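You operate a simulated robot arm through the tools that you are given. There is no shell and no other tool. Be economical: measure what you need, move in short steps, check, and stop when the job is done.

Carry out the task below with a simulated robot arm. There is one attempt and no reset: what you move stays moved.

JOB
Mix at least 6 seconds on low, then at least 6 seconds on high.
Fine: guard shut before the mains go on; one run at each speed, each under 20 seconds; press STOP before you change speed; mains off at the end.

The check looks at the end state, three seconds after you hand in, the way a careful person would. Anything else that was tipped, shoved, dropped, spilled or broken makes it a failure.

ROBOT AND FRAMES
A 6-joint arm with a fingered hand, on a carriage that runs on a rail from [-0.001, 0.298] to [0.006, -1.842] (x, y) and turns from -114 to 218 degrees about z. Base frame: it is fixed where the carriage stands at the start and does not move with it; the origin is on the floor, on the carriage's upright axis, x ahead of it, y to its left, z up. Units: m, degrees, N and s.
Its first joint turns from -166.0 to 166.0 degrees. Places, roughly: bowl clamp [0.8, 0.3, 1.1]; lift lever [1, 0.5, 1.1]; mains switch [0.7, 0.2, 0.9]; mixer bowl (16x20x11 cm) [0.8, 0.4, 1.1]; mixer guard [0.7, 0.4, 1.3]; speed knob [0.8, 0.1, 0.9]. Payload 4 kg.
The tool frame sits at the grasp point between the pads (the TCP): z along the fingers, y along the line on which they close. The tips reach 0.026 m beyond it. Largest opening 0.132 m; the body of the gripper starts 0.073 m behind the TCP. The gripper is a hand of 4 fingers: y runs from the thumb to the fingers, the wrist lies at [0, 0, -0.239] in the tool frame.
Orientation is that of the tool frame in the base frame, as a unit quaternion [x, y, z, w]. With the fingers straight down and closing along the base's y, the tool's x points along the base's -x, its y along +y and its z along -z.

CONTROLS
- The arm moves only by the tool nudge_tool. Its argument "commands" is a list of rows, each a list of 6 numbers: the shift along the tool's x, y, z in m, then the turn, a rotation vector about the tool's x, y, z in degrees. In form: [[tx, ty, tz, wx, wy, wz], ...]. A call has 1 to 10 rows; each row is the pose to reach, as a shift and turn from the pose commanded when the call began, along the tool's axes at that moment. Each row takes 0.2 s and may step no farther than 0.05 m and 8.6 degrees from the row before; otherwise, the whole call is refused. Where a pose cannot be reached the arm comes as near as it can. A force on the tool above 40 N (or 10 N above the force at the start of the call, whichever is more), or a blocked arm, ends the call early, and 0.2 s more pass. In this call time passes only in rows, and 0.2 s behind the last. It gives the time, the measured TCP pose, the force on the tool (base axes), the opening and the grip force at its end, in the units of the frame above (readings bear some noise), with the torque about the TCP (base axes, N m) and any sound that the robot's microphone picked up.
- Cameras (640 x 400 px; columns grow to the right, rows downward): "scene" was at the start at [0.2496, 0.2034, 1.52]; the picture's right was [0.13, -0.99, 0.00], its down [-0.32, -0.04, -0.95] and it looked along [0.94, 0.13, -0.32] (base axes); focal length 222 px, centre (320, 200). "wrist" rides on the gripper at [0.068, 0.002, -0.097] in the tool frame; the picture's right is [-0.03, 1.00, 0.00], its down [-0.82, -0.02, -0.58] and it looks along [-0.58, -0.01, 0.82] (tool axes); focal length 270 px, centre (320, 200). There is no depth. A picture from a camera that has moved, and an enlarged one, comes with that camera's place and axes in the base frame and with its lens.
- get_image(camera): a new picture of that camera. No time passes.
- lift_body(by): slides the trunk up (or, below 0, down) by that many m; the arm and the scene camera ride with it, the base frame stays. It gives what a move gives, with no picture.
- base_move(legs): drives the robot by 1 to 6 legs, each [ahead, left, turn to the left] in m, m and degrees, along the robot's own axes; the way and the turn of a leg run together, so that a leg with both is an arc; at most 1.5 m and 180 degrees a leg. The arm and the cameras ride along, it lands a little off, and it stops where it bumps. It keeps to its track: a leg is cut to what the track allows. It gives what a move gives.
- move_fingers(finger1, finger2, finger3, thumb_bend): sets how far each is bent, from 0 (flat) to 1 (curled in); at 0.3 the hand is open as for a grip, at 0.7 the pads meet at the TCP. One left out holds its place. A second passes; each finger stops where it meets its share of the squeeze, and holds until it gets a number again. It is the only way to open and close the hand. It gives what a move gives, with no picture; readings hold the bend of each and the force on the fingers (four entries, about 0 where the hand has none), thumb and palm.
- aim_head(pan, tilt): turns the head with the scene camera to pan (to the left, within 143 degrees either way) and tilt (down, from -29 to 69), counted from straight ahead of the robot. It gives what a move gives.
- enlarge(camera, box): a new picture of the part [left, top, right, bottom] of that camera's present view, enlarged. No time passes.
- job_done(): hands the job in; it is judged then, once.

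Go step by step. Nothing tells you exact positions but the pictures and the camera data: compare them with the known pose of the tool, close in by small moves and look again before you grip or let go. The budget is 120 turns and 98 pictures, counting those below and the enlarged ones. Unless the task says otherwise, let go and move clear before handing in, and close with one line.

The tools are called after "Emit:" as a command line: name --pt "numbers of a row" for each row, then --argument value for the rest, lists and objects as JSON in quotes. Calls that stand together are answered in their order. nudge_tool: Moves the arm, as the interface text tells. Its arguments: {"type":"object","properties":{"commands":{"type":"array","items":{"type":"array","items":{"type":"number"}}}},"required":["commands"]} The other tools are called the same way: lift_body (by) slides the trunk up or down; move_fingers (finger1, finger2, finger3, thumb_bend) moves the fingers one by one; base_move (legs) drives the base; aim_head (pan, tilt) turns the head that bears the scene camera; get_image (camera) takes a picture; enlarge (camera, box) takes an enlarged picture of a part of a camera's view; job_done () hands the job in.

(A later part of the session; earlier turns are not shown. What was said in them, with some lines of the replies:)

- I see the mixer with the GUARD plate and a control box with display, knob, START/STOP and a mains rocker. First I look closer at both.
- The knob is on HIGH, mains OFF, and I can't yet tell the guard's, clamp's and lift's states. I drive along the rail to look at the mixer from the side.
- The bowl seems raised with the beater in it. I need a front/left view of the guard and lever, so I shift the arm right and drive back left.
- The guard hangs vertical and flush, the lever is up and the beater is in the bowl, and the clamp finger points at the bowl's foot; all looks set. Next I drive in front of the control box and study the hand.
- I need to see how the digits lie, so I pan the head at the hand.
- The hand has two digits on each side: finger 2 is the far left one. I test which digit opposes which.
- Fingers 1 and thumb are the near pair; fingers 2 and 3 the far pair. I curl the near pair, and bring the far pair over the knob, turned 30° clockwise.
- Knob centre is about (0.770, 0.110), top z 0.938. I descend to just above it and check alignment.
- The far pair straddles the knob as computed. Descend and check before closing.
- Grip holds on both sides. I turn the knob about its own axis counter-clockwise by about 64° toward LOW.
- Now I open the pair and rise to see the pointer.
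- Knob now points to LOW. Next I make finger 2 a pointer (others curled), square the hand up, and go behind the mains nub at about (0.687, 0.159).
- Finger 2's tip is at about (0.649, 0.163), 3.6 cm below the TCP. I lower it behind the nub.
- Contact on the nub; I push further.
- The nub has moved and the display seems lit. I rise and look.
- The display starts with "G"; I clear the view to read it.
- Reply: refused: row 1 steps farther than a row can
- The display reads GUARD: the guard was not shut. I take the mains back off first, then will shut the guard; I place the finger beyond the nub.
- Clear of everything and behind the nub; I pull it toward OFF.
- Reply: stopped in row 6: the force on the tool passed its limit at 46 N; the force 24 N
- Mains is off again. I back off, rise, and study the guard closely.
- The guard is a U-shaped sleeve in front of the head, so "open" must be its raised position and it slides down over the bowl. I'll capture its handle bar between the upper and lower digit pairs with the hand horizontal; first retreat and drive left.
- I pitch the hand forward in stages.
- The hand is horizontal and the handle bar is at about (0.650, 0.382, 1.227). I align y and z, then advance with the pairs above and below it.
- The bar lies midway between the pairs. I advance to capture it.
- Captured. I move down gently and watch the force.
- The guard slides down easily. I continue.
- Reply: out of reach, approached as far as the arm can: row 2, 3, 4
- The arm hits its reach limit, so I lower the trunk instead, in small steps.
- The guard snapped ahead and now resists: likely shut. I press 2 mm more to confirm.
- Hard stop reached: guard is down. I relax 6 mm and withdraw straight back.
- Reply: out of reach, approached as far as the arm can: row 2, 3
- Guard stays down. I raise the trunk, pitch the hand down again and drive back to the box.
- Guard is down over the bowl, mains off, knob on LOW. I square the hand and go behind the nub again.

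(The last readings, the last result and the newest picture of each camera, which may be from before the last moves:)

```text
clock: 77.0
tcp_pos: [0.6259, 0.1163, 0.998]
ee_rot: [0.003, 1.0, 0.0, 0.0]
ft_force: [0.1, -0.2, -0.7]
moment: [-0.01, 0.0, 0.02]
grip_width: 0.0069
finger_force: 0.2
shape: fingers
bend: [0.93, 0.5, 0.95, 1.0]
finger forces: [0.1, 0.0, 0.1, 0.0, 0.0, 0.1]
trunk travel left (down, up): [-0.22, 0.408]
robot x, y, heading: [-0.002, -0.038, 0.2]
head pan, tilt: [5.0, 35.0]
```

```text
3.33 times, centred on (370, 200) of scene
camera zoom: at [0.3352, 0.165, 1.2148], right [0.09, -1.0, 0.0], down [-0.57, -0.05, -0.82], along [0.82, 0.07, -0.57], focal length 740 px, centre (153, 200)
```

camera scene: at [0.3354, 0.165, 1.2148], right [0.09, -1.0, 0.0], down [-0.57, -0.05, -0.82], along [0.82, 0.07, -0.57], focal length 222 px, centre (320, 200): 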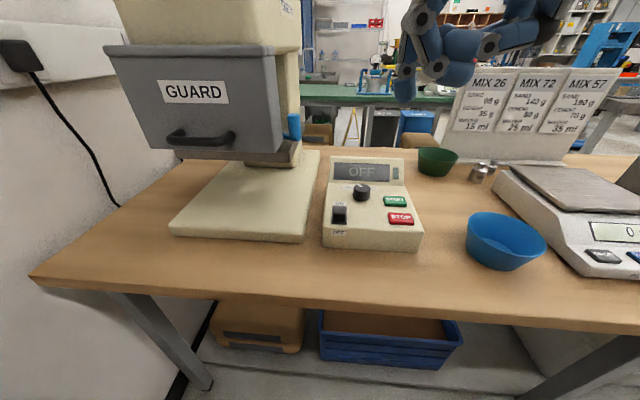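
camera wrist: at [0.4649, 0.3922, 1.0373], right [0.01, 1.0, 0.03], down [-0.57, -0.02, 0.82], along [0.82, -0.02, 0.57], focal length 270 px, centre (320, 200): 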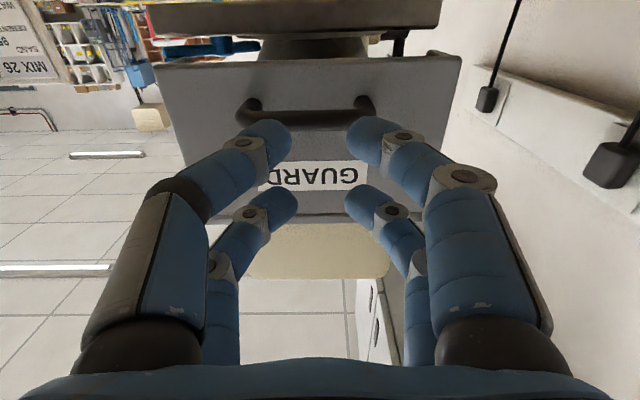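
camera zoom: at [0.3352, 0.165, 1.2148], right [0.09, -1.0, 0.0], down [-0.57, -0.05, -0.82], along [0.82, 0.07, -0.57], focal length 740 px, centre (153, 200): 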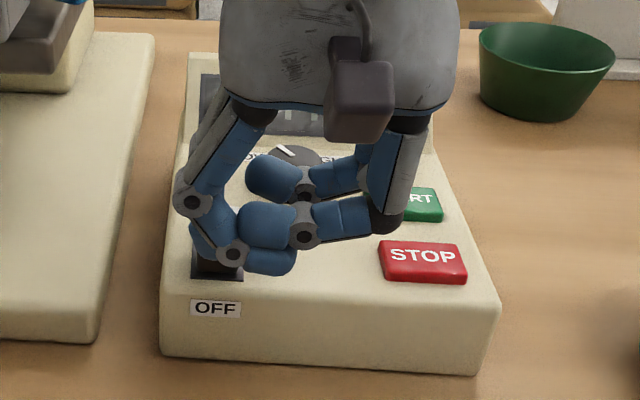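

Emit:
nudge_tool --pt "0 0 0.034 0 0 0" --pt "-0.008 0 0.034 0 0 0" --pt "-0.016 0 0.034 0 0 0" --pt "-0.024 0 0.034 0 0 0" --pt "-0.031 0 0.034 0 0 0" --pt "-0.038 0 0.034 0 0 0" --pt "-0.046 0 0.034 0 0 0" --pt "-0.042 0 0.034 0 0 0" --pt "-0.042 0 -0.006 0 0 0" --pt "-0.042 -0.03 -0.036 0 0 0"

Emit:
nudge_tool --pt "0 -0.045 -0.01 0 0 0" --pt "0 -0.09 -0.02 0 0 0"

Emit:
enlarge --camera "scene" --box '[310, 140, 430, 260]'

```text
clock: 79.2
tcp_pos: [0.6661, 0.0854, 1.0337]
ee_rot: [0.003, 1.0, 0.001, 0.0]
ft_force: [1.0, 0.2, -0.5]
moment: [-0.01, 0.0, 0.01]
grip_width: 0.0072
finger_force: 0.1
shape: fingers
bend: [0.93, 0.5, 0.95, 1.0]
finger forces: [0.0, 0.0, 0.1, 0.1, 0.1, 0.0]
trunk travel left (down, up): [-0.22, 0.408]
robot x, y, heading: [-0.0022, -0.0315, 0.1]
head pan, tilt: [5.0, 35.0]
```

```text
clock: 79.8
tcp_pos: [0.6649, -0.0038, 1.0521]
ee_rot: [0.003, 1.0, 0.001, -0.001]
ft_force: [0.0, 0.0, -0.3]
moment: [-0.01, 0.03, -0.04]
grip_width: 0.0067
finger_force: 0.0
shape: fingers
bend: [0.93, 0.5, 0.95, 1.0]
finger forces: [0.0, 0.0, 0.1, 0.0, 0.1, 0.0]
trunk travel left (down, up): [-0.22, 0.408]
robot x, y, heading: [-0.0015, -0.0346, 0.3]
head pan, tilt: [5.0, 35.0]
```

```text
3.33 times, centred on (370, 200) of scene
camera zoom: at [0.3354, 0.1652, 1.2147], right [0.09, -1.0, 0.0], down [-0.57, -0.05, -0.82], along [0.82, 0.07, -0.57], focal length 740 px, centre (153, 200)
```

zoom: 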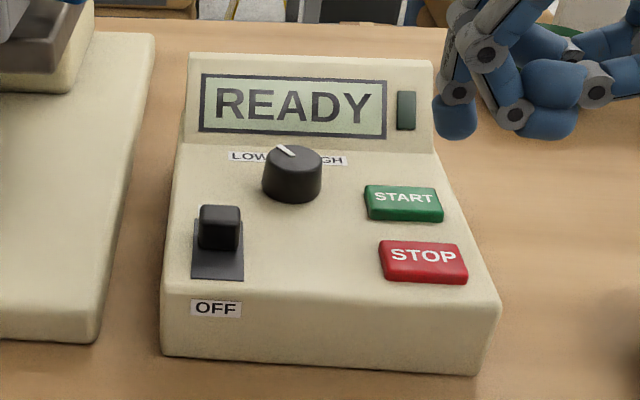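

READY. I place finger 2 above START, at about (0.764, 0.032).

Emit:
nudge_tool --pt "-0.039 -0.005 0.025 0 0 0" --pt "-0.077 -0.009 0.05 0 0 0" --pt "-0.077 -0.009 0.067 0 0 0"

Emit:
enlarge --camera "scene" --box '[310, 140, 430, 260]'

Emit:
get_image --camera "wrist"

```text
clock: 80.6
tcp_pos: [0.7433, -0.0132, 0.9862]
ee_rot: [0.004, 1.0, 0.0, 0.0]
ft_force: [-0.1, 0.2, 0.3]
moment: [-0.01, 0.03, 0.0]
grip_width: 0.0067
finger_force: 0.2
shape: fingers
bend: [0.93, 0.5, 0.95, 1.0]
finger forces: [0.0, 0.0, 0.0, 0.1, 0.0, 0.1]
trunk travel left (down, up): [-0.22, 0.408]
robot x, y, heading: [-0.0, -0.0355, 0.4]
head pan, tilt: [5.0, 35.0]
```

```text
3.33 times, centred on (370, 200) of scene
camera zoom: at [0.3352, 0.165, 1.2148], right [0.09, -1.0, 0.0], down [-0.57, -0.05, -0.82], along [0.82, 0.07, -0.57], focal length 740 px, centre (153, 200)
```

zoom: 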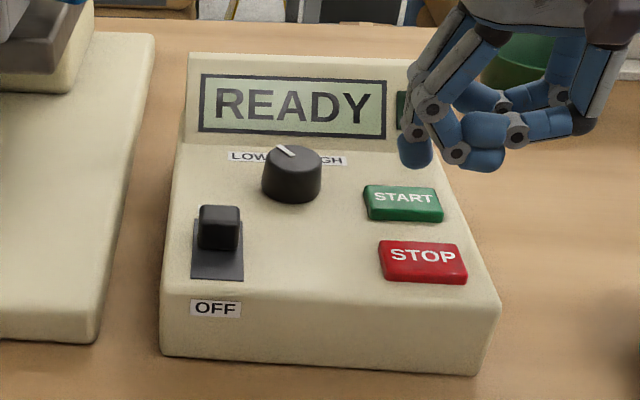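

```text
30 pictures are left
camera wrist: at [0.6745, -0.0106, 1.0833], right [0.03, 1.0, 0.0], down [0.82, -0.03, 0.58], along [0.58, -0.02, -0.82], focal length 270 px, centre (320, 200)
```

wrist: 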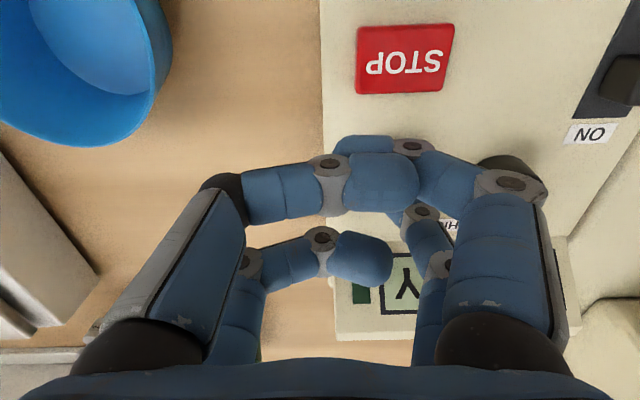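

Aligned over START. I press down and release.

Emit:
nudge_tool --pt "0 0 0.012 0 0 0" --pt "0 0 0.02 0 0 0" --pt "0 0 0.024 0 0 0" --pt "0 0 0.027 0 0 0"

Emit:
enlarge --camera "scene" --box '[310, 140, 430, 260]'

```text
clock: 81.6
tcp_pos: [0.7448, -0.0114, 0.9601]
ee_rot: [0.004, 1.0, 0.001, 0.001]
ft_force: [0.5, 0.3, 0.6]
moment: [0.05, -0.03, -0.02]
grip_width: 0.0067
finger_force: 0.9
shape: fingers
bend: [0.93, 0.5, 0.95, 1.0]
finger forces: [0.1, 1.4, 0.1, 0.0, 0.0, 0.0]
trunk travel left (down, up): [-0.22, 0.408]
robot x, y, heading: [0.0037, -0.0339, -0.0]
head pan, tilt: [5.0, 35.0]
```

```text
3.33 times, centred on (370, 200) of scene
camera zoom: at [0.3353, 0.165, 1.2148], right [0.09, -1.0, 0.0], down [-0.57, -0.05, -0.82], along [0.82, 0.07, -0.57], focal length 740 px, centre (153, 200)
```

zoom: 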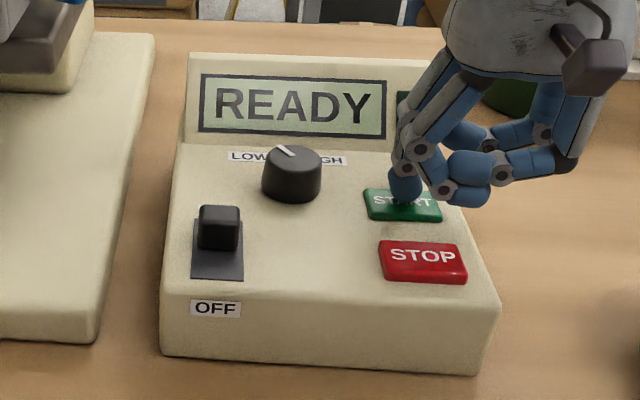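

Touching START; press a few mm more.

Emit:
nudge_tool --pt "0 0 0.003 0 0 0" --pt "0 0 0.005 0 0 0"

Emit:
enlarge --camera "scene" --box '[310, 140, 430, 260]'

```text
clock: 82.2
tcp_pos: [0.7436, -0.013, 0.9558]
ee_rot: [0.003, 1.0, 0.002, 0.001]
ft_force: [1.0, -0.5, 12.9]
moment: [0.54, -0.24, -0.07]
grip_width: 0.0066
finger_force: 5.8
shape: fingers
bend: [0.93, 0.52, 0.95, 1.0]
finger forces: [0.1, 12.3, 0.0, 0.0, 0.0, 0.0]
trunk travel left (down, up): [-0.22, 0.408]
robot x, y, heading: [-0.0005, -0.0375, 0.2]
head pan, tilt: [5.0, 35.0]
heard: click
```

```text
3.33 times, centred on (370, 200) of scene
camera zoom: at [0.335, 0.165, 1.215], right [0.09, -1.0, 0.0], down [-0.57, -0.05, -0.82], along [0.82, 0.07, -0.57], focal length 740 px, centre (153, 200)
```

zoom: 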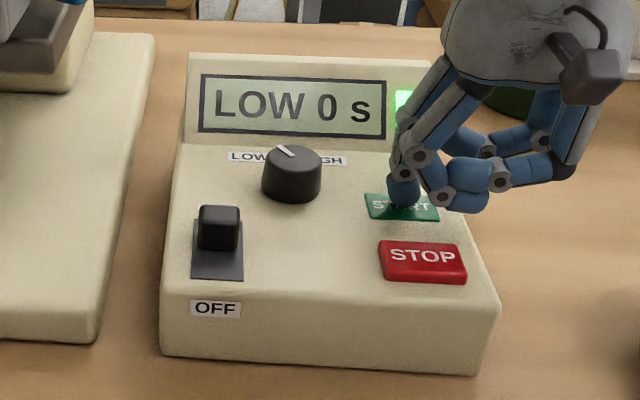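

Running on LOW, timer at 0 s (clock 82.2). I move to hover over STOP and wait to about 8–9 s.

Emit:
nudge_tool --pt "0 0 -0.03 0 0 0" --pt "0.032 0 -0.03 0 0 0" --pt "0.064 0 -0.03 0 0 0" --pt "0.064 0 -0.025 0 0 0" --pt "0.064 0 -0.02 0 0 0" --pt "0.064 0 -0.02 0 0 0" --pt "0.064 0 -0.02 0 0 0" --pt "0.064 0 -0.02 0 0 0"

Emit:
enlarge --camera "scene" --box '[310, 140, 430, 260]'

```text
clock: 84.0
tcp_pos: [0.6793, -0.0119, 0.9739]
ee_rot: [0.003, 1.0, 0.001, 0.0]
ft_force: [0.2, 1.4, 0.2]
moment: [0.02, -0.01, 0.0]
grip_width: 0.007
finger_force: 0.1
shape: fingers
bend: [0.93, 0.5, 0.95, 1.0]
finger forces: [0.0, 0.1, 0.0, 0.1, 0.1, 0.0]
trunk travel left (down, up): [-0.22, 0.408]
robot x, y, heading: [0.0005, -0.0341, 0.3]
head pan, tilt: [5.0, 35.0]
```

```text
3.33 times, centred on (370, 200) of scene
camera zoom: at [0.3353, 0.165, 1.2148], right [0.09, -1.0, 0.0], down [-0.57, -0.05, -0.82], along [0.82, 0.07, -0.57], focal length 740 px, centre (153, 200)
```

zoom: 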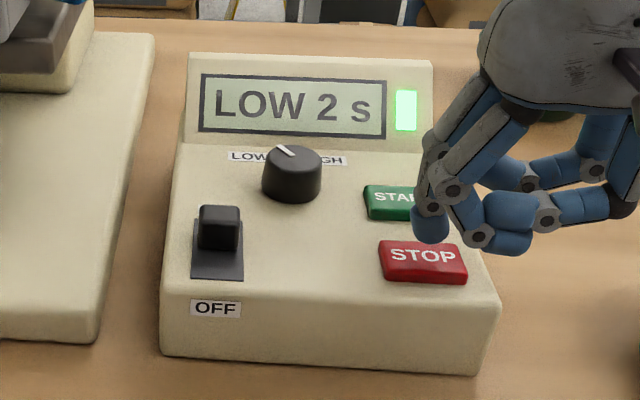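

Emit:
nudge_tool --pt "0 0 0 0 0 0" --pt "0 0 0 0 0 0" --pt "0 0 0 0 0 0" --pt "0 0 0 0 0 0" --pt "0 0 0 0 0 0" --pt "0 0 0 0 0 0" --pt "0 0 0 0 0 0" --pt "0 0 0 0 0 0" --pt "0 0 0 0 0 0" --pt "0 0 0 0 0 0"

Emit:
nudge_tool --pt "0 0 0 0 0 0" --pt "0 0 0 0 0 0" --pt "0 0 0 0 0 0" --pt "0 0 0 0 0 0" --pt "0 0 0 0 0 0" --pt "0 0 0 0 0 0" --pt "0 0 0 0 0 0" --pt "0 0 0 0 0 0" --pt "0 0 0 0 0 0" --pt "0 0 0 0 0 0"

Emit:
nudge_tool --pt "0 0 0 0 0 0" --pt "0 0 0 0 0 0" --pt "0 0 0 0 0 0" --pt "0 0 0 0 0 0" --pt "0 0 0 0 0 0"

Emit:
nudge_tool --pt "0 0 0.008 0 0 0" --pt "0 0 0.013 0 0 0" --pt "0 0 0.017 0 0 0" --pt "0 0 0.02 0 0 0" --pt "0 0 0.022 0 0 0"

Emit:
enlarge --camera "scene" --box '[310, 140, 430, 260]'

```text
clock: 86.2
tcp_pos: [0.6795, -0.0114, 0.9754]
ee_rot: [0.004, 1.0, 0.0, 0.0]
ft_force: [-0.6, -0.3, -0.1]
moment: [0.01, -0.02, 0.0]
grip_width: 0.0067
finger_force: 0.0
shape: fingers
bend: [0.93, 0.5, 0.95, 1.0]
finger forces: [0.0, 0.0, 0.0, 0.1, 0.0, 0.1]
trunk travel left (down, up): [-0.22, 0.408]
robot x, y, heading: [0.0055, -0.0365, 0.2]
head pan, tilt: [5.0, 35.0]
```

```text
clock: 88.4
tcp_pos: [0.6792, -0.0112, 0.9739]
ee_rot: [0.003, 1.0, 0.002, 0.0]
ft_force: [-0.4, -0.1, 0.4]
moment: [0.02, -0.03, 0.01]
grip_width: 0.007
finger_force: 0.0
shape: fingers
bend: [0.93, 0.5, 0.95, 1.0]
finger forces: [0.1, 0.0, 0.0, 0.1, 0.0, 0.0]
trunk travel left (down, up): [-0.22, 0.408]
robot x, y, heading: [0.006, -0.035, 0.0]
head pan, tilt: [5.0, 35.0]
```

```text
clock: 89.6
tcp_pos: [0.6797, -0.0116, 0.9754]
ee_rot: [0.004, 1.0, 0.0, 0.0]
ft_force: [-0.2, 0.0, 0.3]
moment: [-0.01, 0.01, 0.02]
grip_width: 0.0067
finger_force: 0.1
shape: fingers
bend: [0.93, 0.5, 0.95, 1.0]
finger forces: [0.1, 0.1, 0.0, 0.0, 0.1, 0.1]
trunk travel left (down, up): [-0.22, 0.408]
robot x, y, heading: [0.0001, -0.031, -0.1]
head pan, tilt: [5.0, 35.0]
```

```text
clock: 90.8
tcp_pos: [0.6805, -0.0113, 0.9548]
ee_rot: [0.003, 1.0, 0.001, 0.001]
ft_force: [-2.0, -0.8, 20.4]
moment: [0.88, -0.28, 0.06]
grip_width: 0.0069
finger_force: 9.6
shape: fingers
bend: [0.93, 0.53, 0.95, 1.0]
finger forces: [0.0, 19.7, 0.0, 0.1, 0.0, 0.0]
trunk travel left (down, up): [-0.22, 0.408]
robot x, y, heading: [0.0012, -0.0367, 0.2]
head pan, tilt: [5.0, 35.0]
heard: click
```

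```text
3.33 times, centred on (370, 200) of scene
camera zoom: at [0.3348, 0.1649, 1.2151], right [0.09, -1.0, 0.0], down [-0.57, -0.05, -0.82], along [0.82, 0.07, -0.57], focal length 740 px, centre (153, 200)
```

zoom: 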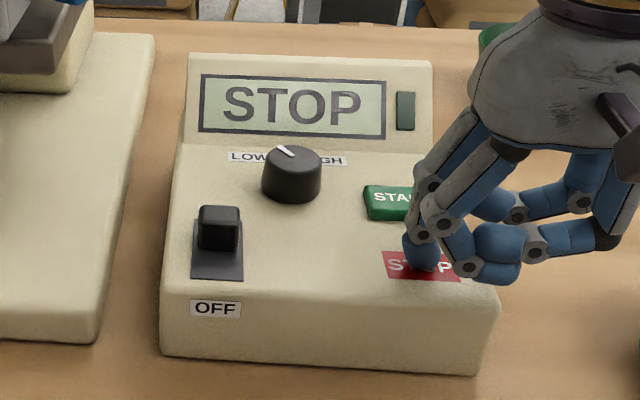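

Stopped after about 8.5 s on LOW. I rise and go to the knob, turned 34° counter-clockwise, to turn it to HIGH.

Emit:
nudge_tool --pt "0 0 -0.04 0 0 0" --pt "0 0 -0.08 0 0 0" --pt "-0.015 0.02 -0.1 0 0 -7" --pt "-0.03 0.045 -0.1 0 0 -14" --pt "-0.045 0.07 -0.1 0 0 -21" --pt "-0.06 0.09 -0.1 0 0 -28" --pt "-0.073 0.106 -0.1 0 0 -34"

Emit:
move_fingers --finger2 0.48 --finger3 0.48

Emit:
nudge_tool --pt "0 0 0.04 0 0 0" --pt "0 0 0.06 0 0 0"

Emit:
enlarge --camera "scene" --box '[310, 140, 430, 260]'

```text
clock: 92.4
tcp_pos: [0.7523, 0.0933, 1.0531]
ee_rot: [-0.29, 0.957, 0.002, 0.001]
ft_force: [-0.9, 0.0, 0.0]
moment: [0.01, -0.02, 0.0]
grip_width: 0.0069
finger_force: 0.0
shape: fingers
bend: [0.93, 0.5, 0.95, 1.0]
finger forces: [0.0, 0.0, 0.1, 0.1, 0.0, 0.1]
trunk travel left (down, up): [-0.22, 0.408]
robot x, y, heading: [-0.0025, -0.034, 0.2]
head pan, tilt: [5.0, 35.0]
```

```text
clock: 93.4
tcp_pos: [0.7528, 0.0944, 1.0527]
ee_rot: [-0.289, 0.957, 0.001, 0.001]
ft_force: [0.5, -0.7, -1.2]
moment: [0.0, -0.02, 0.02]
grip_width: 0.0068
finger_force: 0.2
shape: fingers
bend: [0.93, 0.48, 0.48, 1.0]
finger forces: [0.1, 0.0, 0.0, 0.0, 0.0, 0.1]
trunk travel left (down, up): [-0.22, 0.408]
robot x, y, heading: [-0.0008, -0.0366, 0.1]
head pan, tilt: [5.0, 35.0]
```

```text
clock: 94.0
tcp_pos: [0.7519, 0.0935, 0.9928]
ee_rot: [-0.288, 0.957, 0.001, 0.001]
ft_force: [-0.4, -0.5, 1.2]
moment: [-0.01, -0.07, -0.02]
grip_width: 0.007
finger_force: 0.1
shape: fingers
bend: [0.93, 0.48, 0.48, 1.0]
finger forces: [0.1, 0.0, 0.0, 0.1, 0.0, 0.1]
trunk travel left (down, up): [-0.22, 0.408]
robot x, y, heading: [0.0001, -0.034, 0.2]
head pan, tilt: [5.0, 35.0]
```

```text
3.33 times, centred on (370, 200) of scene
camera zoom: at [0.3352, 0.165, 1.2148], right [0.09, -1.0, 0.0], down [-0.57, -0.05, -0.82], along [0.82, 0.07, -0.57], focal length 740 px, centre (153, 200)
```

zoom: 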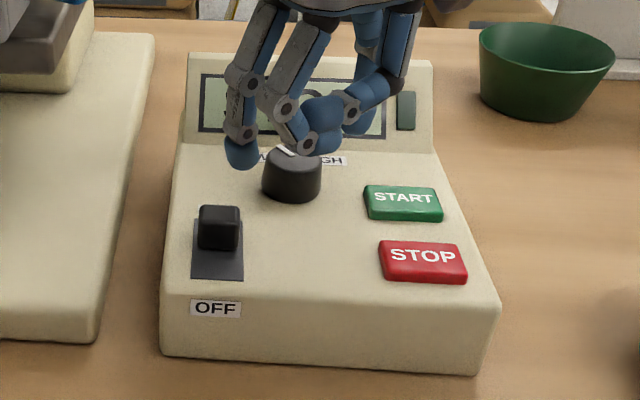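

Emit:
nudge_tool --pt "0 0 0.018 0 0 0" --pt "0 0 0.036 0 0 0"

Emit:
move_fingers --finger2 0.66 --finger3 0.66

Emit:
enlarge --camera "scene" --box '[310, 140, 430, 260]'

```text
clock: 94.6
tcp_pos: [0.7521, 0.0943, 0.9573]
ee_rot: [-0.29, 0.957, 0.002, 0.001]
ft_force: [0.4, 0.4, -0.7]
moment: [0.01, 0.0, 0.01]
grip_width: 0.0069
finger_force: 0.0
shape: fingers
bend: [0.93, 0.48, 0.48, 1.0]
finger forces: [0.0, 0.1, 0.0, 0.1, 0.1, 0.1]
trunk travel left (down, up): [-0.22, 0.408]
robot x, y, heading: [-0.002, -0.0347, 0.1]
head pan, tilt: [5.0, 35.0]
```

```text
clock: 95.6
tcp_pos: [0.7524, 0.0936, 0.9569]
ee_rot: [-0.289, 0.957, 0.001, 0.001]
ft_force: [0.5, -3.6, 0.0]
moment: [-0.06, 0.04, -0.09]
grip_width: 0.0072
finger_force: 4.6
shape: fingers
bend: [0.93, 0.61, 0.58, 1.0]
finger forces: [0.1, 3.3, 5.9, 0.0, 0.0, 0.0]
trunk travel left (down, up): [-0.22, 0.408]
robot x, y, heading: [-0.0018, -0.0301, -0.1]
head pan, tilt: [5.0, 35.0]
```

```text
3.33 times, centred on (370, 200) of scene
camera zoom: at [0.3354, 0.1649, 1.2148], right [0.09, -1.0, 0.0], down [-0.57, -0.05, -0.82], along [0.82, 0.07, -0.57], focal length 740 px, centre (153, 200)
```

zoom: 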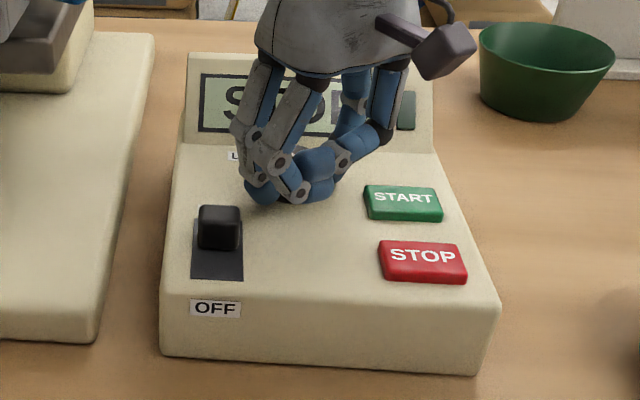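

Grip is good. I turn the knob clockwise about 64° to HIGH.

Emit:
nudge_tool --pt "-0.0006 0.0031 0 0 0 8" --pt "-0.0016 0.0061 0 0 0 16" --pt "-0.0029 0.0089 0 0 0 24" --pt "-0.0047 0.0115 0 0 0 32" --pt "-0.0068 0.0138 0 0 0 40" --pt "-0.0093 0.0158 0 0 0 48" --pt "-0.012 0.0175 0 0 0 56" --pt "-0.0148 0.0187 0 0 0 64"

Emit:
move_fingers --finger2 0.5 --finger3 0.48

Emit:
nudge_tool --pt "0 0 -0.02 0 0 0" --pt "0 0 -0.05 0 0 0" --pt "0 0 -0.1 0 0 0"

Emit:
enlarge --camera "scene" --box '[310, 140, 430, 260]'

```text
clock: 97.4
tcp_pos: [0.755, 0.1174, 0.9578]
ee_rot: [0.262, 0.965, 0.002, 0.0]
ft_force: [-7.8, 5.0, -0.8]
moment: [0.16, 0.15, 0.02]
grip_width: 0.0068
finger_force: 5.7
shape: fingers
bend: [0.93, 0.6, 0.59, 1.0]
finger forces: [0.0, 6.1, 5.4, 0.0, 0.0, 0.0]
trunk travel left (down, up): [-0.22, 0.408]
robot x, y, heading: [0.0019, -0.0354, 0.5]
head pan, tilt: [5.0, 35.0]
```

```text
clock: 98.4
tcp_pos: [0.7568, 0.1177, 0.9585]
ee_rot: [0.262, 0.965, 0.001, 0.0]
ft_force: [0.3, 0.7, 0.4]
moment: [-0.01, -0.01, -0.02]
grip_width: 0.0068
finger_force: 0.0
shape: fingers
bend: [0.93, 0.5, 0.48, 1.0]
finger forces: [0.1, 0.0, 0.0, 0.0, 0.0, 0.0]
trunk travel left (down, up): [-0.22, 0.408]
robot x, y, heading: [0.0007, -0.0355, -0.1]
head pan, tilt: [5.0, 35.0]
```

```text
clock: 99.2
tcp_pos: [0.7559, 0.1159, 1.0566]
ee_rot: [0.262, 0.965, 0.002, -0.001]
ft_force: [0.3, 0.0, 0.1]
moment: [-0.03, -0.01, -0.04]
grip_width: 0.0068
finger_force: 0.1
shape: fingers
bend: [0.93, 0.5, 0.48, 1.0]
finger forces: [0.0, 0.0, 0.1, 0.0, 0.0, 0.0]
trunk travel left (down, up): [-0.22, 0.408]
robot x, y, heading: [-0.0026, -0.0321, 0.1]
head pan, tilt: [5.0, 35.0]
```

```text
3.33 times, centred on (370, 200) of scene
camera zoom: at [0.3355, 0.1651, 1.2147], right [0.09, -1.0, 0.0], down [-0.57, -0.05, -0.82], along [0.82, 0.07, -0.57], focal length 740 px, centre (153, 200)
```

zoom: 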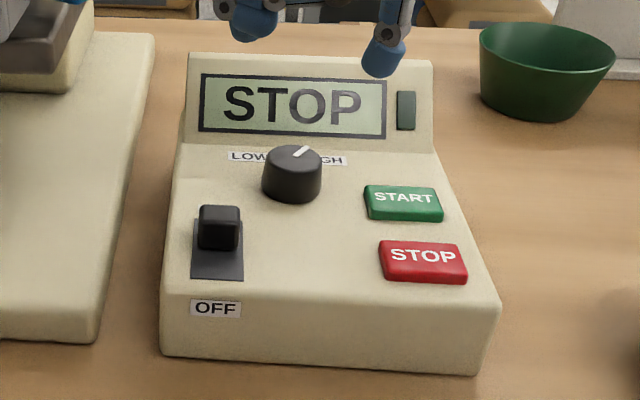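

Knob points to HIGH. I go back above START with finger 2.

Emit:
move_fingers --finger2 0.5 --finger3 0.95

Emit:
nudge_tool --pt "-0.0108 -0.0236 0 0 0 -6.1" --pt "-0.0216 -0.0472 0 0 0 -12.2" --pt "-0.0325 -0.0707 0 0 0 -18.3" --pt "-0.0433 -0.0943 0 0 0 -24.4" --pt "-0.0541 -0.1179 0 0 0 -30.4" --pt "-0.0541 -0.1179 0.035 0 0 -30.4" --pt "-0.0541 -0.1179 0.07 0 0 -30.4"

Emit:
enlarge --camera "scene" --box '[310, 140, 430, 260]'

```text
clock: 100.2
tcp_pos: [0.7554, 0.1168, 1.0565]
ee_rot: [0.262, 0.965, 0.001, -0.001]
ft_force: [-0.2, 0.6, 0.4]
moment: [-0.02, -0.03, 0.01]
grip_width: 0.0068
finger_force: 0.1
shape: fingers
bend: [0.93, 0.5, 0.95, 1.0]
finger forces: [0.0, 0.0, 0.0, 0.0, 0.0, 0.0]
trunk travel left (down, up): [-0.22, 0.408]
robot x, y, heading: [-0.0042, -0.0333, 0.0]
head pan, tilt: [5.0, 35.0]
```

```text
clock: 101.8
tcp_pos: [0.7438, -0.012, 0.9878]
ee_rot: [0.001, 1.0, 0.001, 0.0]
ft_force: [0.0, 0.1, 0.4]
moment: [-0.02, -0.05, 0.02]
grip_width: 0.0068
finger_force: 0.1
shape: fingers
bend: [0.93, 0.5, 0.95, 1.0]
finger forces: [0.0, 0.1, 0.1, 0.0, 0.0, 0.0]
trunk travel left (down, up): [-0.22, 0.408]
robot x, y, heading: [-0.0001, -0.0335, 0.3]
head pan, tilt: [5.0, 35.0]
```

```text
3.33 times, centred on (370, 200) of scene
camera zoom: at [0.3352, 0.165, 1.2148], right [0.09, -1.0, 0.0], down [-0.57, -0.05, -0.82], along [0.82, 0.07, -0.57], focal length 740 px, centre (153, 200)
```

zoom: 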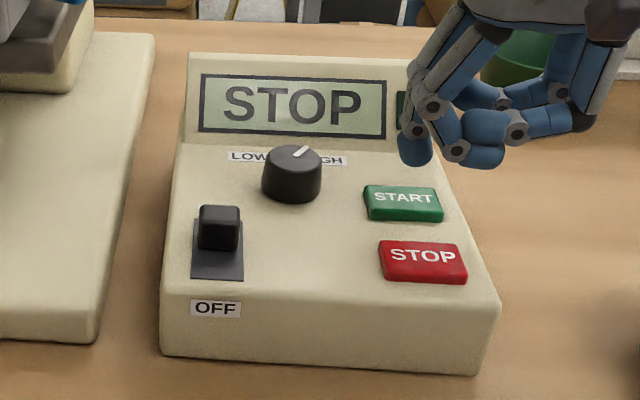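

Same pose as before, over START. I press it.

Emit:
nudge_tool --pt "0 0 0.012 0 0 0" --pt "0 0 0.02 0 0 0" --pt "0 0 0.026 0 0 0" --pt "0 0 0.03 0 0 0" --pt "0 0 0.033 0 0 0"

Emit:
enlarge --camera "scene" --box '[310, 140, 430, 260]'

```text
clock: 103.0
tcp_pos: [0.7422, -0.013, 0.9551]
ee_rot: [0.0, 1.0, 0.001, 0.001]
ft_force: [-3.1, -0.9, 14.2]
moment: [0.66, -0.15, 0.16]
grip_width: 0.0068
finger_force: 8.2
shape: fingers
bend: [0.93, 0.53, 0.95, 1.0]
finger forces: [0.0, 15.4, 0.0, 0.0, 0.0, 0.0]
trunk travel left (down, up): [-0.22, 0.408]
robot x, y, heading: [-0.0031, -0.035, 0.1]
head pan, tilt: [5.0, 35.0]
heard: click
```

```text
3.33 times, centred on (370, 200) of scene
camera zoom: at [0.3348, 0.165, 1.2151], right [0.09, -1.0, 0.0], down [-0.57, -0.05, -0.82], along [0.82, 0.07, -0.57], focal length 740 px, centre (153, 200)
```

zoom: 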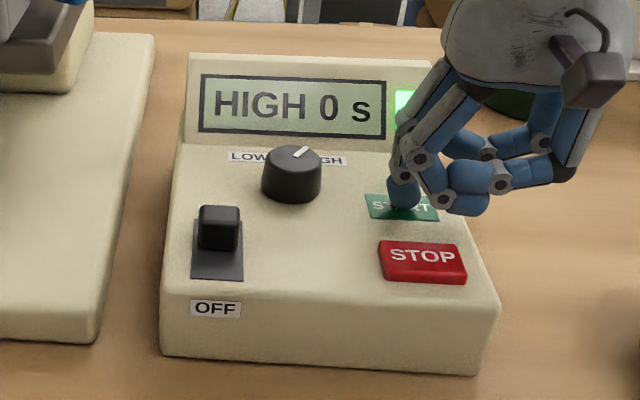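

Running on HIGH from about clock 102.9. I move over STOP, wait, and press it at about 8–9 s.

Emit:
nudge_tool --pt "0 0 -0.03 0 0 0" --pt "0.032 0 -0.03 0 0 0" --pt "0.064 0 -0.03 0 0 0" --pt "0.064 0 -0.025 0 0 0" --pt "0.064 0 -0.02 0 0 0" --pt "0.064 0 -0.02 0 0 0" --pt "0.064 0 -0.02 0 0 0" --pt "0.064 0 -0.02 0 0 0"

Emit:
nudge_tool --pt "0 0 0 0 0 0" --pt "0 0 0 0 0 0" --pt "0 0 0 0 0 0" --pt "0 0 0 0 0 0" --pt "0 0 0 0 0 0" --pt "0 0 0 0 0 0" --pt "0 0 0 0 0 0" --pt "0 0 0 0 0 0" --pt "0 0 0 0 0 0" --pt "0 0 0 0 0 0"

Emit:
nudge_tool --pt "0 0 0 0 0 0" --pt "0 0 0 0 0 0" --pt "0 0 0 0 0 0" --pt "0 0 0 0 0 0" --pt "0 0 0 0 0 0" --pt "0 0 0 0 0 0" --pt "0 0 0 0 0 0" --pt "0 0 0 0 0 0" --pt "0 0 0 0 0 0" --pt "0 0 0 0 0 0"

Emit:
nudge_tool --pt "0 0 0 0 0 0" --pt "0 0 0 0 0 0" --pt "0 0 0 0 0 0" --pt "0 0 0 0 0 0" --pt "0 0 0 0 0 0"

Emit:
nudge_tool --pt "0 0 0.008 0 0 0" --pt "0 0 0.013 0 0 0" --pt "0 0 0.017 0 0 0" --pt "0 0 0.02 0 0 0" --pt "0 0 0.022 0 0 0"

Emit:
enlarge --camera "scene" --box '[310, 140, 430, 260]'

```text
clock: 104.8
tcp_pos: [0.6785, -0.0104, 0.9745]
ee_rot: [0.0, 1.0, 0.001, 0.0]
ft_force: [-0.5, 0.5, 0.8]
moment: [0.02, 0.01, 0.0]
grip_width: 0.0069
finger_force: 0.1
shape: fingers
bend: [0.93, 0.5, 0.95, 1.0]
finger forces: [0.0, 0.1, 0.0, 0.0, 0.0, 0.1]
trunk travel left (down, up): [-0.22, 0.408]
robot x, y, heading: [0.0007, -0.0356, -0.3]
head pan, tilt: [5.0, 35.0]
```

```text
clock: 107.0
tcp_pos: [0.679, -0.0106, 0.9744]
ee_rot: [0.001, 1.0, 0.001, 0.0]
ft_force: [0.8, 0.7, -0.1]
moment: [0.01, 0.0, -0.01]
grip_width: 0.0065
finger_force: 0.1
shape: fingers
bend: [0.93, 0.5, 0.95, 1.0]
finger forces: [0.0, 0.1, 0.0, 0.0, 0.1, 0.0]
trunk travel left (down, up): [-0.22, 0.408]
robot x, y, heading: [-0.001, -0.0354, 0.2]
head pan, tilt: [5.0, 35.0]
```

```text
clock: 109.2
tcp_pos: [0.6788, -0.0111, 0.9754]
ee_rot: [-0.001, 1.0, 0.001, 0.0]
ft_force: [-0.2, -0.1, -0.6]
moment: [0.01, 0.02, 0.03]
grip_width: 0.0071
finger_force: 0.0
shape: fingers
bend: [0.93, 0.5, 0.95, 1.0]
finger forces: [0.0, 0.1, 0.1, 0.1, 0.0, 0.0]
trunk travel left (down, up): [-0.22, 0.408]
robot x, y, heading: [-0.0006, -0.0325, -0.1]
head pan, tilt: [5.0, 35.0]
```

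```text
clock: 110.4
tcp_pos: [0.6789, -0.0119, 0.9742]
ee_rot: [0.0, 1.0, 0.001, 0.001]
ft_force: [0.1, 0.7, -0.2]
moment: [0.03, 0.01, 0.0]
grip_width: 0.0069
finger_force: 0.0
shape: fingers
bend: [0.93, 0.5, 0.95, 1.0]
finger forces: [0.0, 0.1, 0.0, 0.0, 0.0, 0.1]
trunk travel left (down, up): [-0.22, 0.408]
robot x, y, heading: [-0.001, -0.036, 0.4]
head pan, tilt: [5.0, 35.0]
```

```text
clock: 111.6
tcp_pos: [0.6785, -0.0108, 0.953]
ee_rot: [0.001, 1.0, 0.001, 0.002]
ft_force: [-1.6, -1.1, 24.2]
moment: [1.02, -0.37, 0.07]
grip_width: 0.0068
finger_force: 11.5
shape: fingers
bend: [0.93, 0.54, 0.95, 1.0]
finger forces: [0.0, 23.7, 0.1, 0.0, 0.0, 0.0]
trunk travel left (down, up): [-0.22, 0.408]
robot x, y, heading: [-0.0008, -0.0323, 0.0]
head pan, tilt: [5.0, 35.0]
heard: click
```

```text
3.33 times, centred on (370, 200) of scene
camera zoom: at [0.3347, 0.1649, 1.2151], right [0.09, -1.0, 0.0], down [-0.57, -0.05, -0.82], along [0.82, 0.07, -0.57], focal length 740 px, centre (153, 200)
```

zoom: 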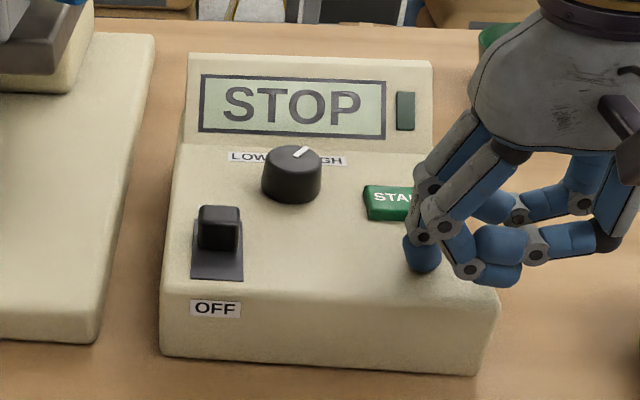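

Stopped after about 8.5 s on HIGH. Now I go beyond the mains nub to pull it to OFF.

Emit:
nudge_tool --pt "0 0 -0.04 0 0 0" --pt "0 0 -0.08 0 0 0" --pt "-0.012 0.03 -0.1 0 0 0" --pt "-0.022 0.065 -0.1 0 0 0" --pt "-0.033 0.1 -0.1 0 0 0" --pt "-0.043 0.125 -0.09 0 0 0" --pt "-0.043 0.125 -0.05 0 0 0"

Emit:
enlarge --camera "scene" --box '[310, 140, 430, 260]'

```text
clock: 113.2
tcp_pos: [0.7209, 0.1142, 1.0023]
ee_rot: [0.0, 1.0, 0.0, 0.0]
ft_force: [-0.2, 1.0, 0.1]
moment: [-0.01, 0.01, 0.01]
grip_width: 0.0071
finger_force: 0.1
shape: fingers
bend: [0.93, 0.5, 0.95, 1.0]
finger forces: [0.0, 0.0, 0.0, 0.0, 0.0, 0.1]
trunk travel left (down, up): [-0.22, 0.408]
robot x, y, heading: [-0.0007, -0.0368, 0.2]
head pan, tilt: [5.0, 35.0]
```

```text
3.33 times, centred on (370, 200) of scene
camera zoom: at [0.3352, 0.165, 1.2148], right [0.09, -1.0, 0.0], down [-0.57, -0.05, -0.82], along [0.82, 0.07, -0.57], focal length 740 px, centre (153, 200)
```

zoom: 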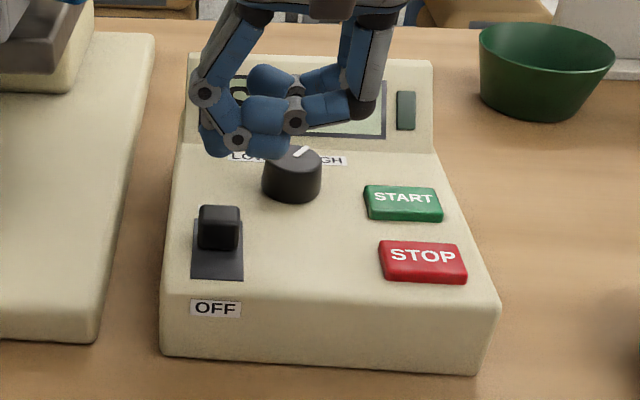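

Emit:
nudge_tool --pt "0 0 0.034 0 0 0" --pt "0.008 0 0.034 0 0 0" --pt "0.016 0 0.034 0 0 0" --pt "0.023 0 0.034 0 0 0" --pt "0.029 0 0.034 0 0 0" --pt "0.034 0 0.034 0 0 0"

Emit:
enlarge --camera "scene" --box '[310, 140, 430, 260]'

```text
clock: 114.6
tcp_pos: [0.6877, 0.1141, 0.9684]
ee_rot: [0.0, 1.0, 0.001, 0.0]
ft_force: [1.2, 0.1, -1.3]
moment: [0.01, -0.01, -0.01]
grip_width: 0.0071
finger_force: 0.5
shape: fingers
bend: [0.93, 0.5, 0.95, 1.0]
finger forces: [0.0, 0.2, 0.1, 0.1, 0.0, 0.0]
trunk travel left (down, up): [-0.22, 0.408]
robot x, y, heading: [-0.0008, -0.032, 0.2]
head pan, tilt: [5.0, 35.0]
```

```text
3.33 times, centred on (370, 200) of scene
camera zoom: at [0.3354, 0.165, 1.2148], right [0.09, -1.0, 0.0], down [-0.57, -0.05, -0.82], along [0.82, 0.07, -0.57], focal length 740 px, centre (153, 200)
```

zoom: 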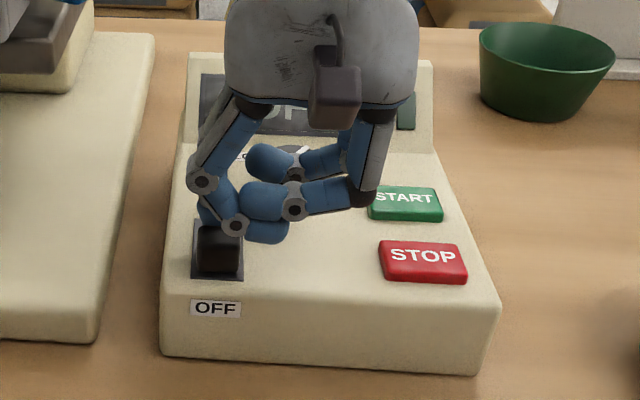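

The mains is off and the display dark. I back off, rise clear and take a last look.

Emit:
nudge_tool --pt "-0.006 0 0 0 0 0" --pt "-0.006 0 -0.04 0 0 0" --pt "-0.006 -0.03 -0.075 0 0 0" --pt "0.01 -0.07 -0.1 0 0 0" --pt "0.03 -0.11 -0.12 0 0 0" --pt "0.06 -0.15 -0.13 0 0 0" --pt "0.09 -0.18 -0.14 0 0 0"

Emit:
get_image --camera "scene"

Emit:
enlarge --camera "scene" --box '[310, 140, 430, 260]'

```text
refused: row 6 steps farther than a row can; nothing moved
```

```text
17 pictures are left
camera scene: at [0.3354, 0.165, 1.2148], right [0.09, -1.0, 0.0], down [-0.57, -0.05, -0.82], along [0.82, 0.07, -0.57], focal length 222 px, centre (320, 200)
```

scene: 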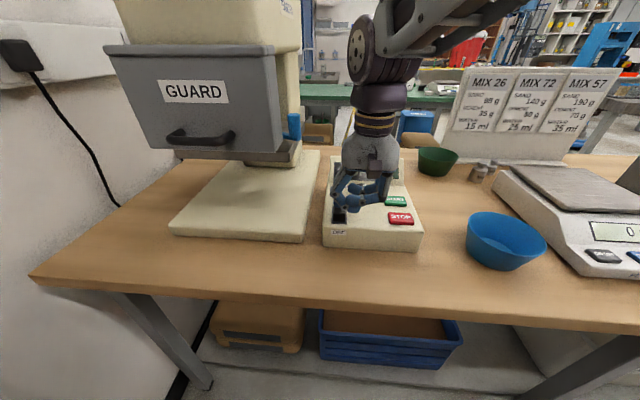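

```text
3.33 times, centred on (370, 200) of scene
camera zoom: at [0.3354, 0.165, 1.2148], right [0.09, -1.0, 0.0], down [-0.57, -0.05, -0.82], along [0.82, 0.07, -0.57], focal length 740 px, centre (153, 200)
```

zoom: 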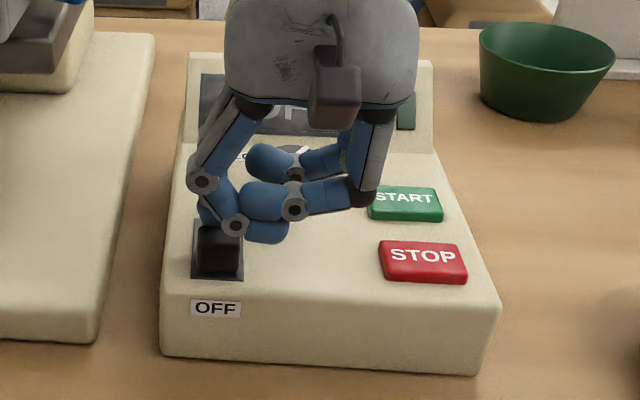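

One row was too long, so nothing moved; I send it with shorter steps.

Emit:
nudge_tool --pt "-0.006 0 0 0 0 0" --pt "-0.006 0 -0.04 0 0 0" --pt "-0.006 -0.025 -0.075 0 0 0" --pt "-0.006 -0.06 -0.1 0 0 0" --pt "0.01 -0.09 -0.12 0 0 0" --pt "0.03 -0.12 -0.13 0 0 0" --pt "0.05 -0.15 -0.14 0 0 0" --pt "0.07 -0.18 -0.15 0 0 0"

Emit:
enlarge --camera "scene" --box '[310, 140, 430, 260]'

Emit:
get_image --camera "scene"

```text
clock: 116.4
tcp_pos: [0.6154, -0.0661, 1.1184]
ee_rot: [0.0, 1.0, 0.001, -0.001]
ft_force: [-0.3, -0.3, -0.2]
moment: [0.01, 0.02, 0.0]
grip_width: 0.0069
finger_force: 0.1
shape: fingers
bend: [0.93, 0.5, 0.95, 1.0]
finger forces: [0.0, 0.1, 0.1, 0.0, 0.1, 0.0]
trunk travel left (down, up): [-0.22, 0.408]
robot x, y, heading: [0.0004, -0.0346, 0.2]
head pan, tilt: [5.0, 35.0]
```

```text
3.33 times, centred on (370, 200) of scene
camera zoom: at [0.3355, 0.1651, 1.2147], right [0.09, -1.0, 0.0], down [-0.57, -0.05, -0.82], along [0.82, 0.07, -0.57], focal length 740 px, centre (153, 200)
```

zoom: 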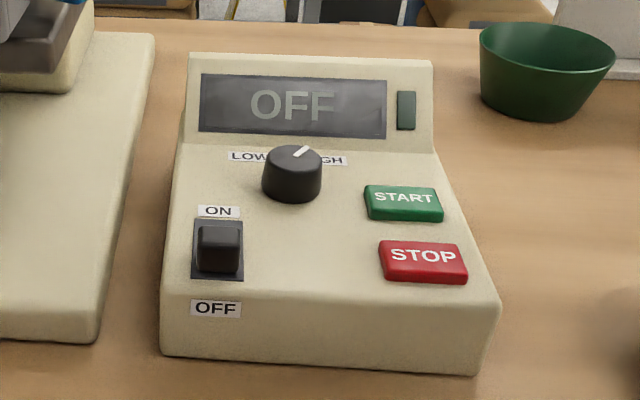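

```text
14 pictures are left
camera scene: at [0.3355, 0.1651, 1.2147], right [0.09, -1.0, 0.0], down [-0.57, -0.05, -0.82], along [0.82, 0.07, -0.57], focal length 222 px, centre (320, 200)
```

scene: 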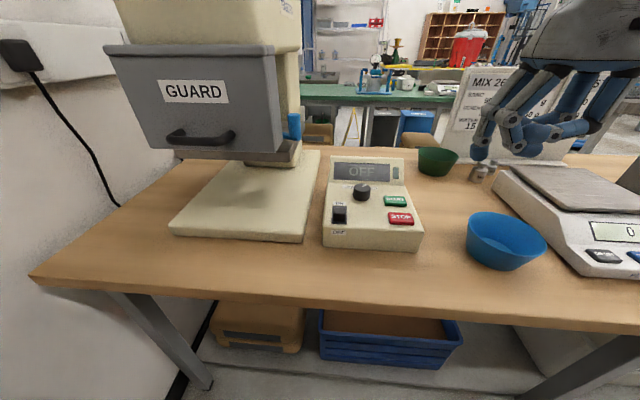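

Display and mains are OFF, the guard is shut, nothing else has moved and the hand is clear. I hand in.

Emit:
job_done

```text
The job is handed in.
```

I ran the mixer once on low and once on high, about 8.5 s each, pressed STOP after each run, and left the mains off. **One slip:** I first switched the mains on with the guard still up. The display showed GUARD, so I switched off, shut the guard and switched on again before either run.
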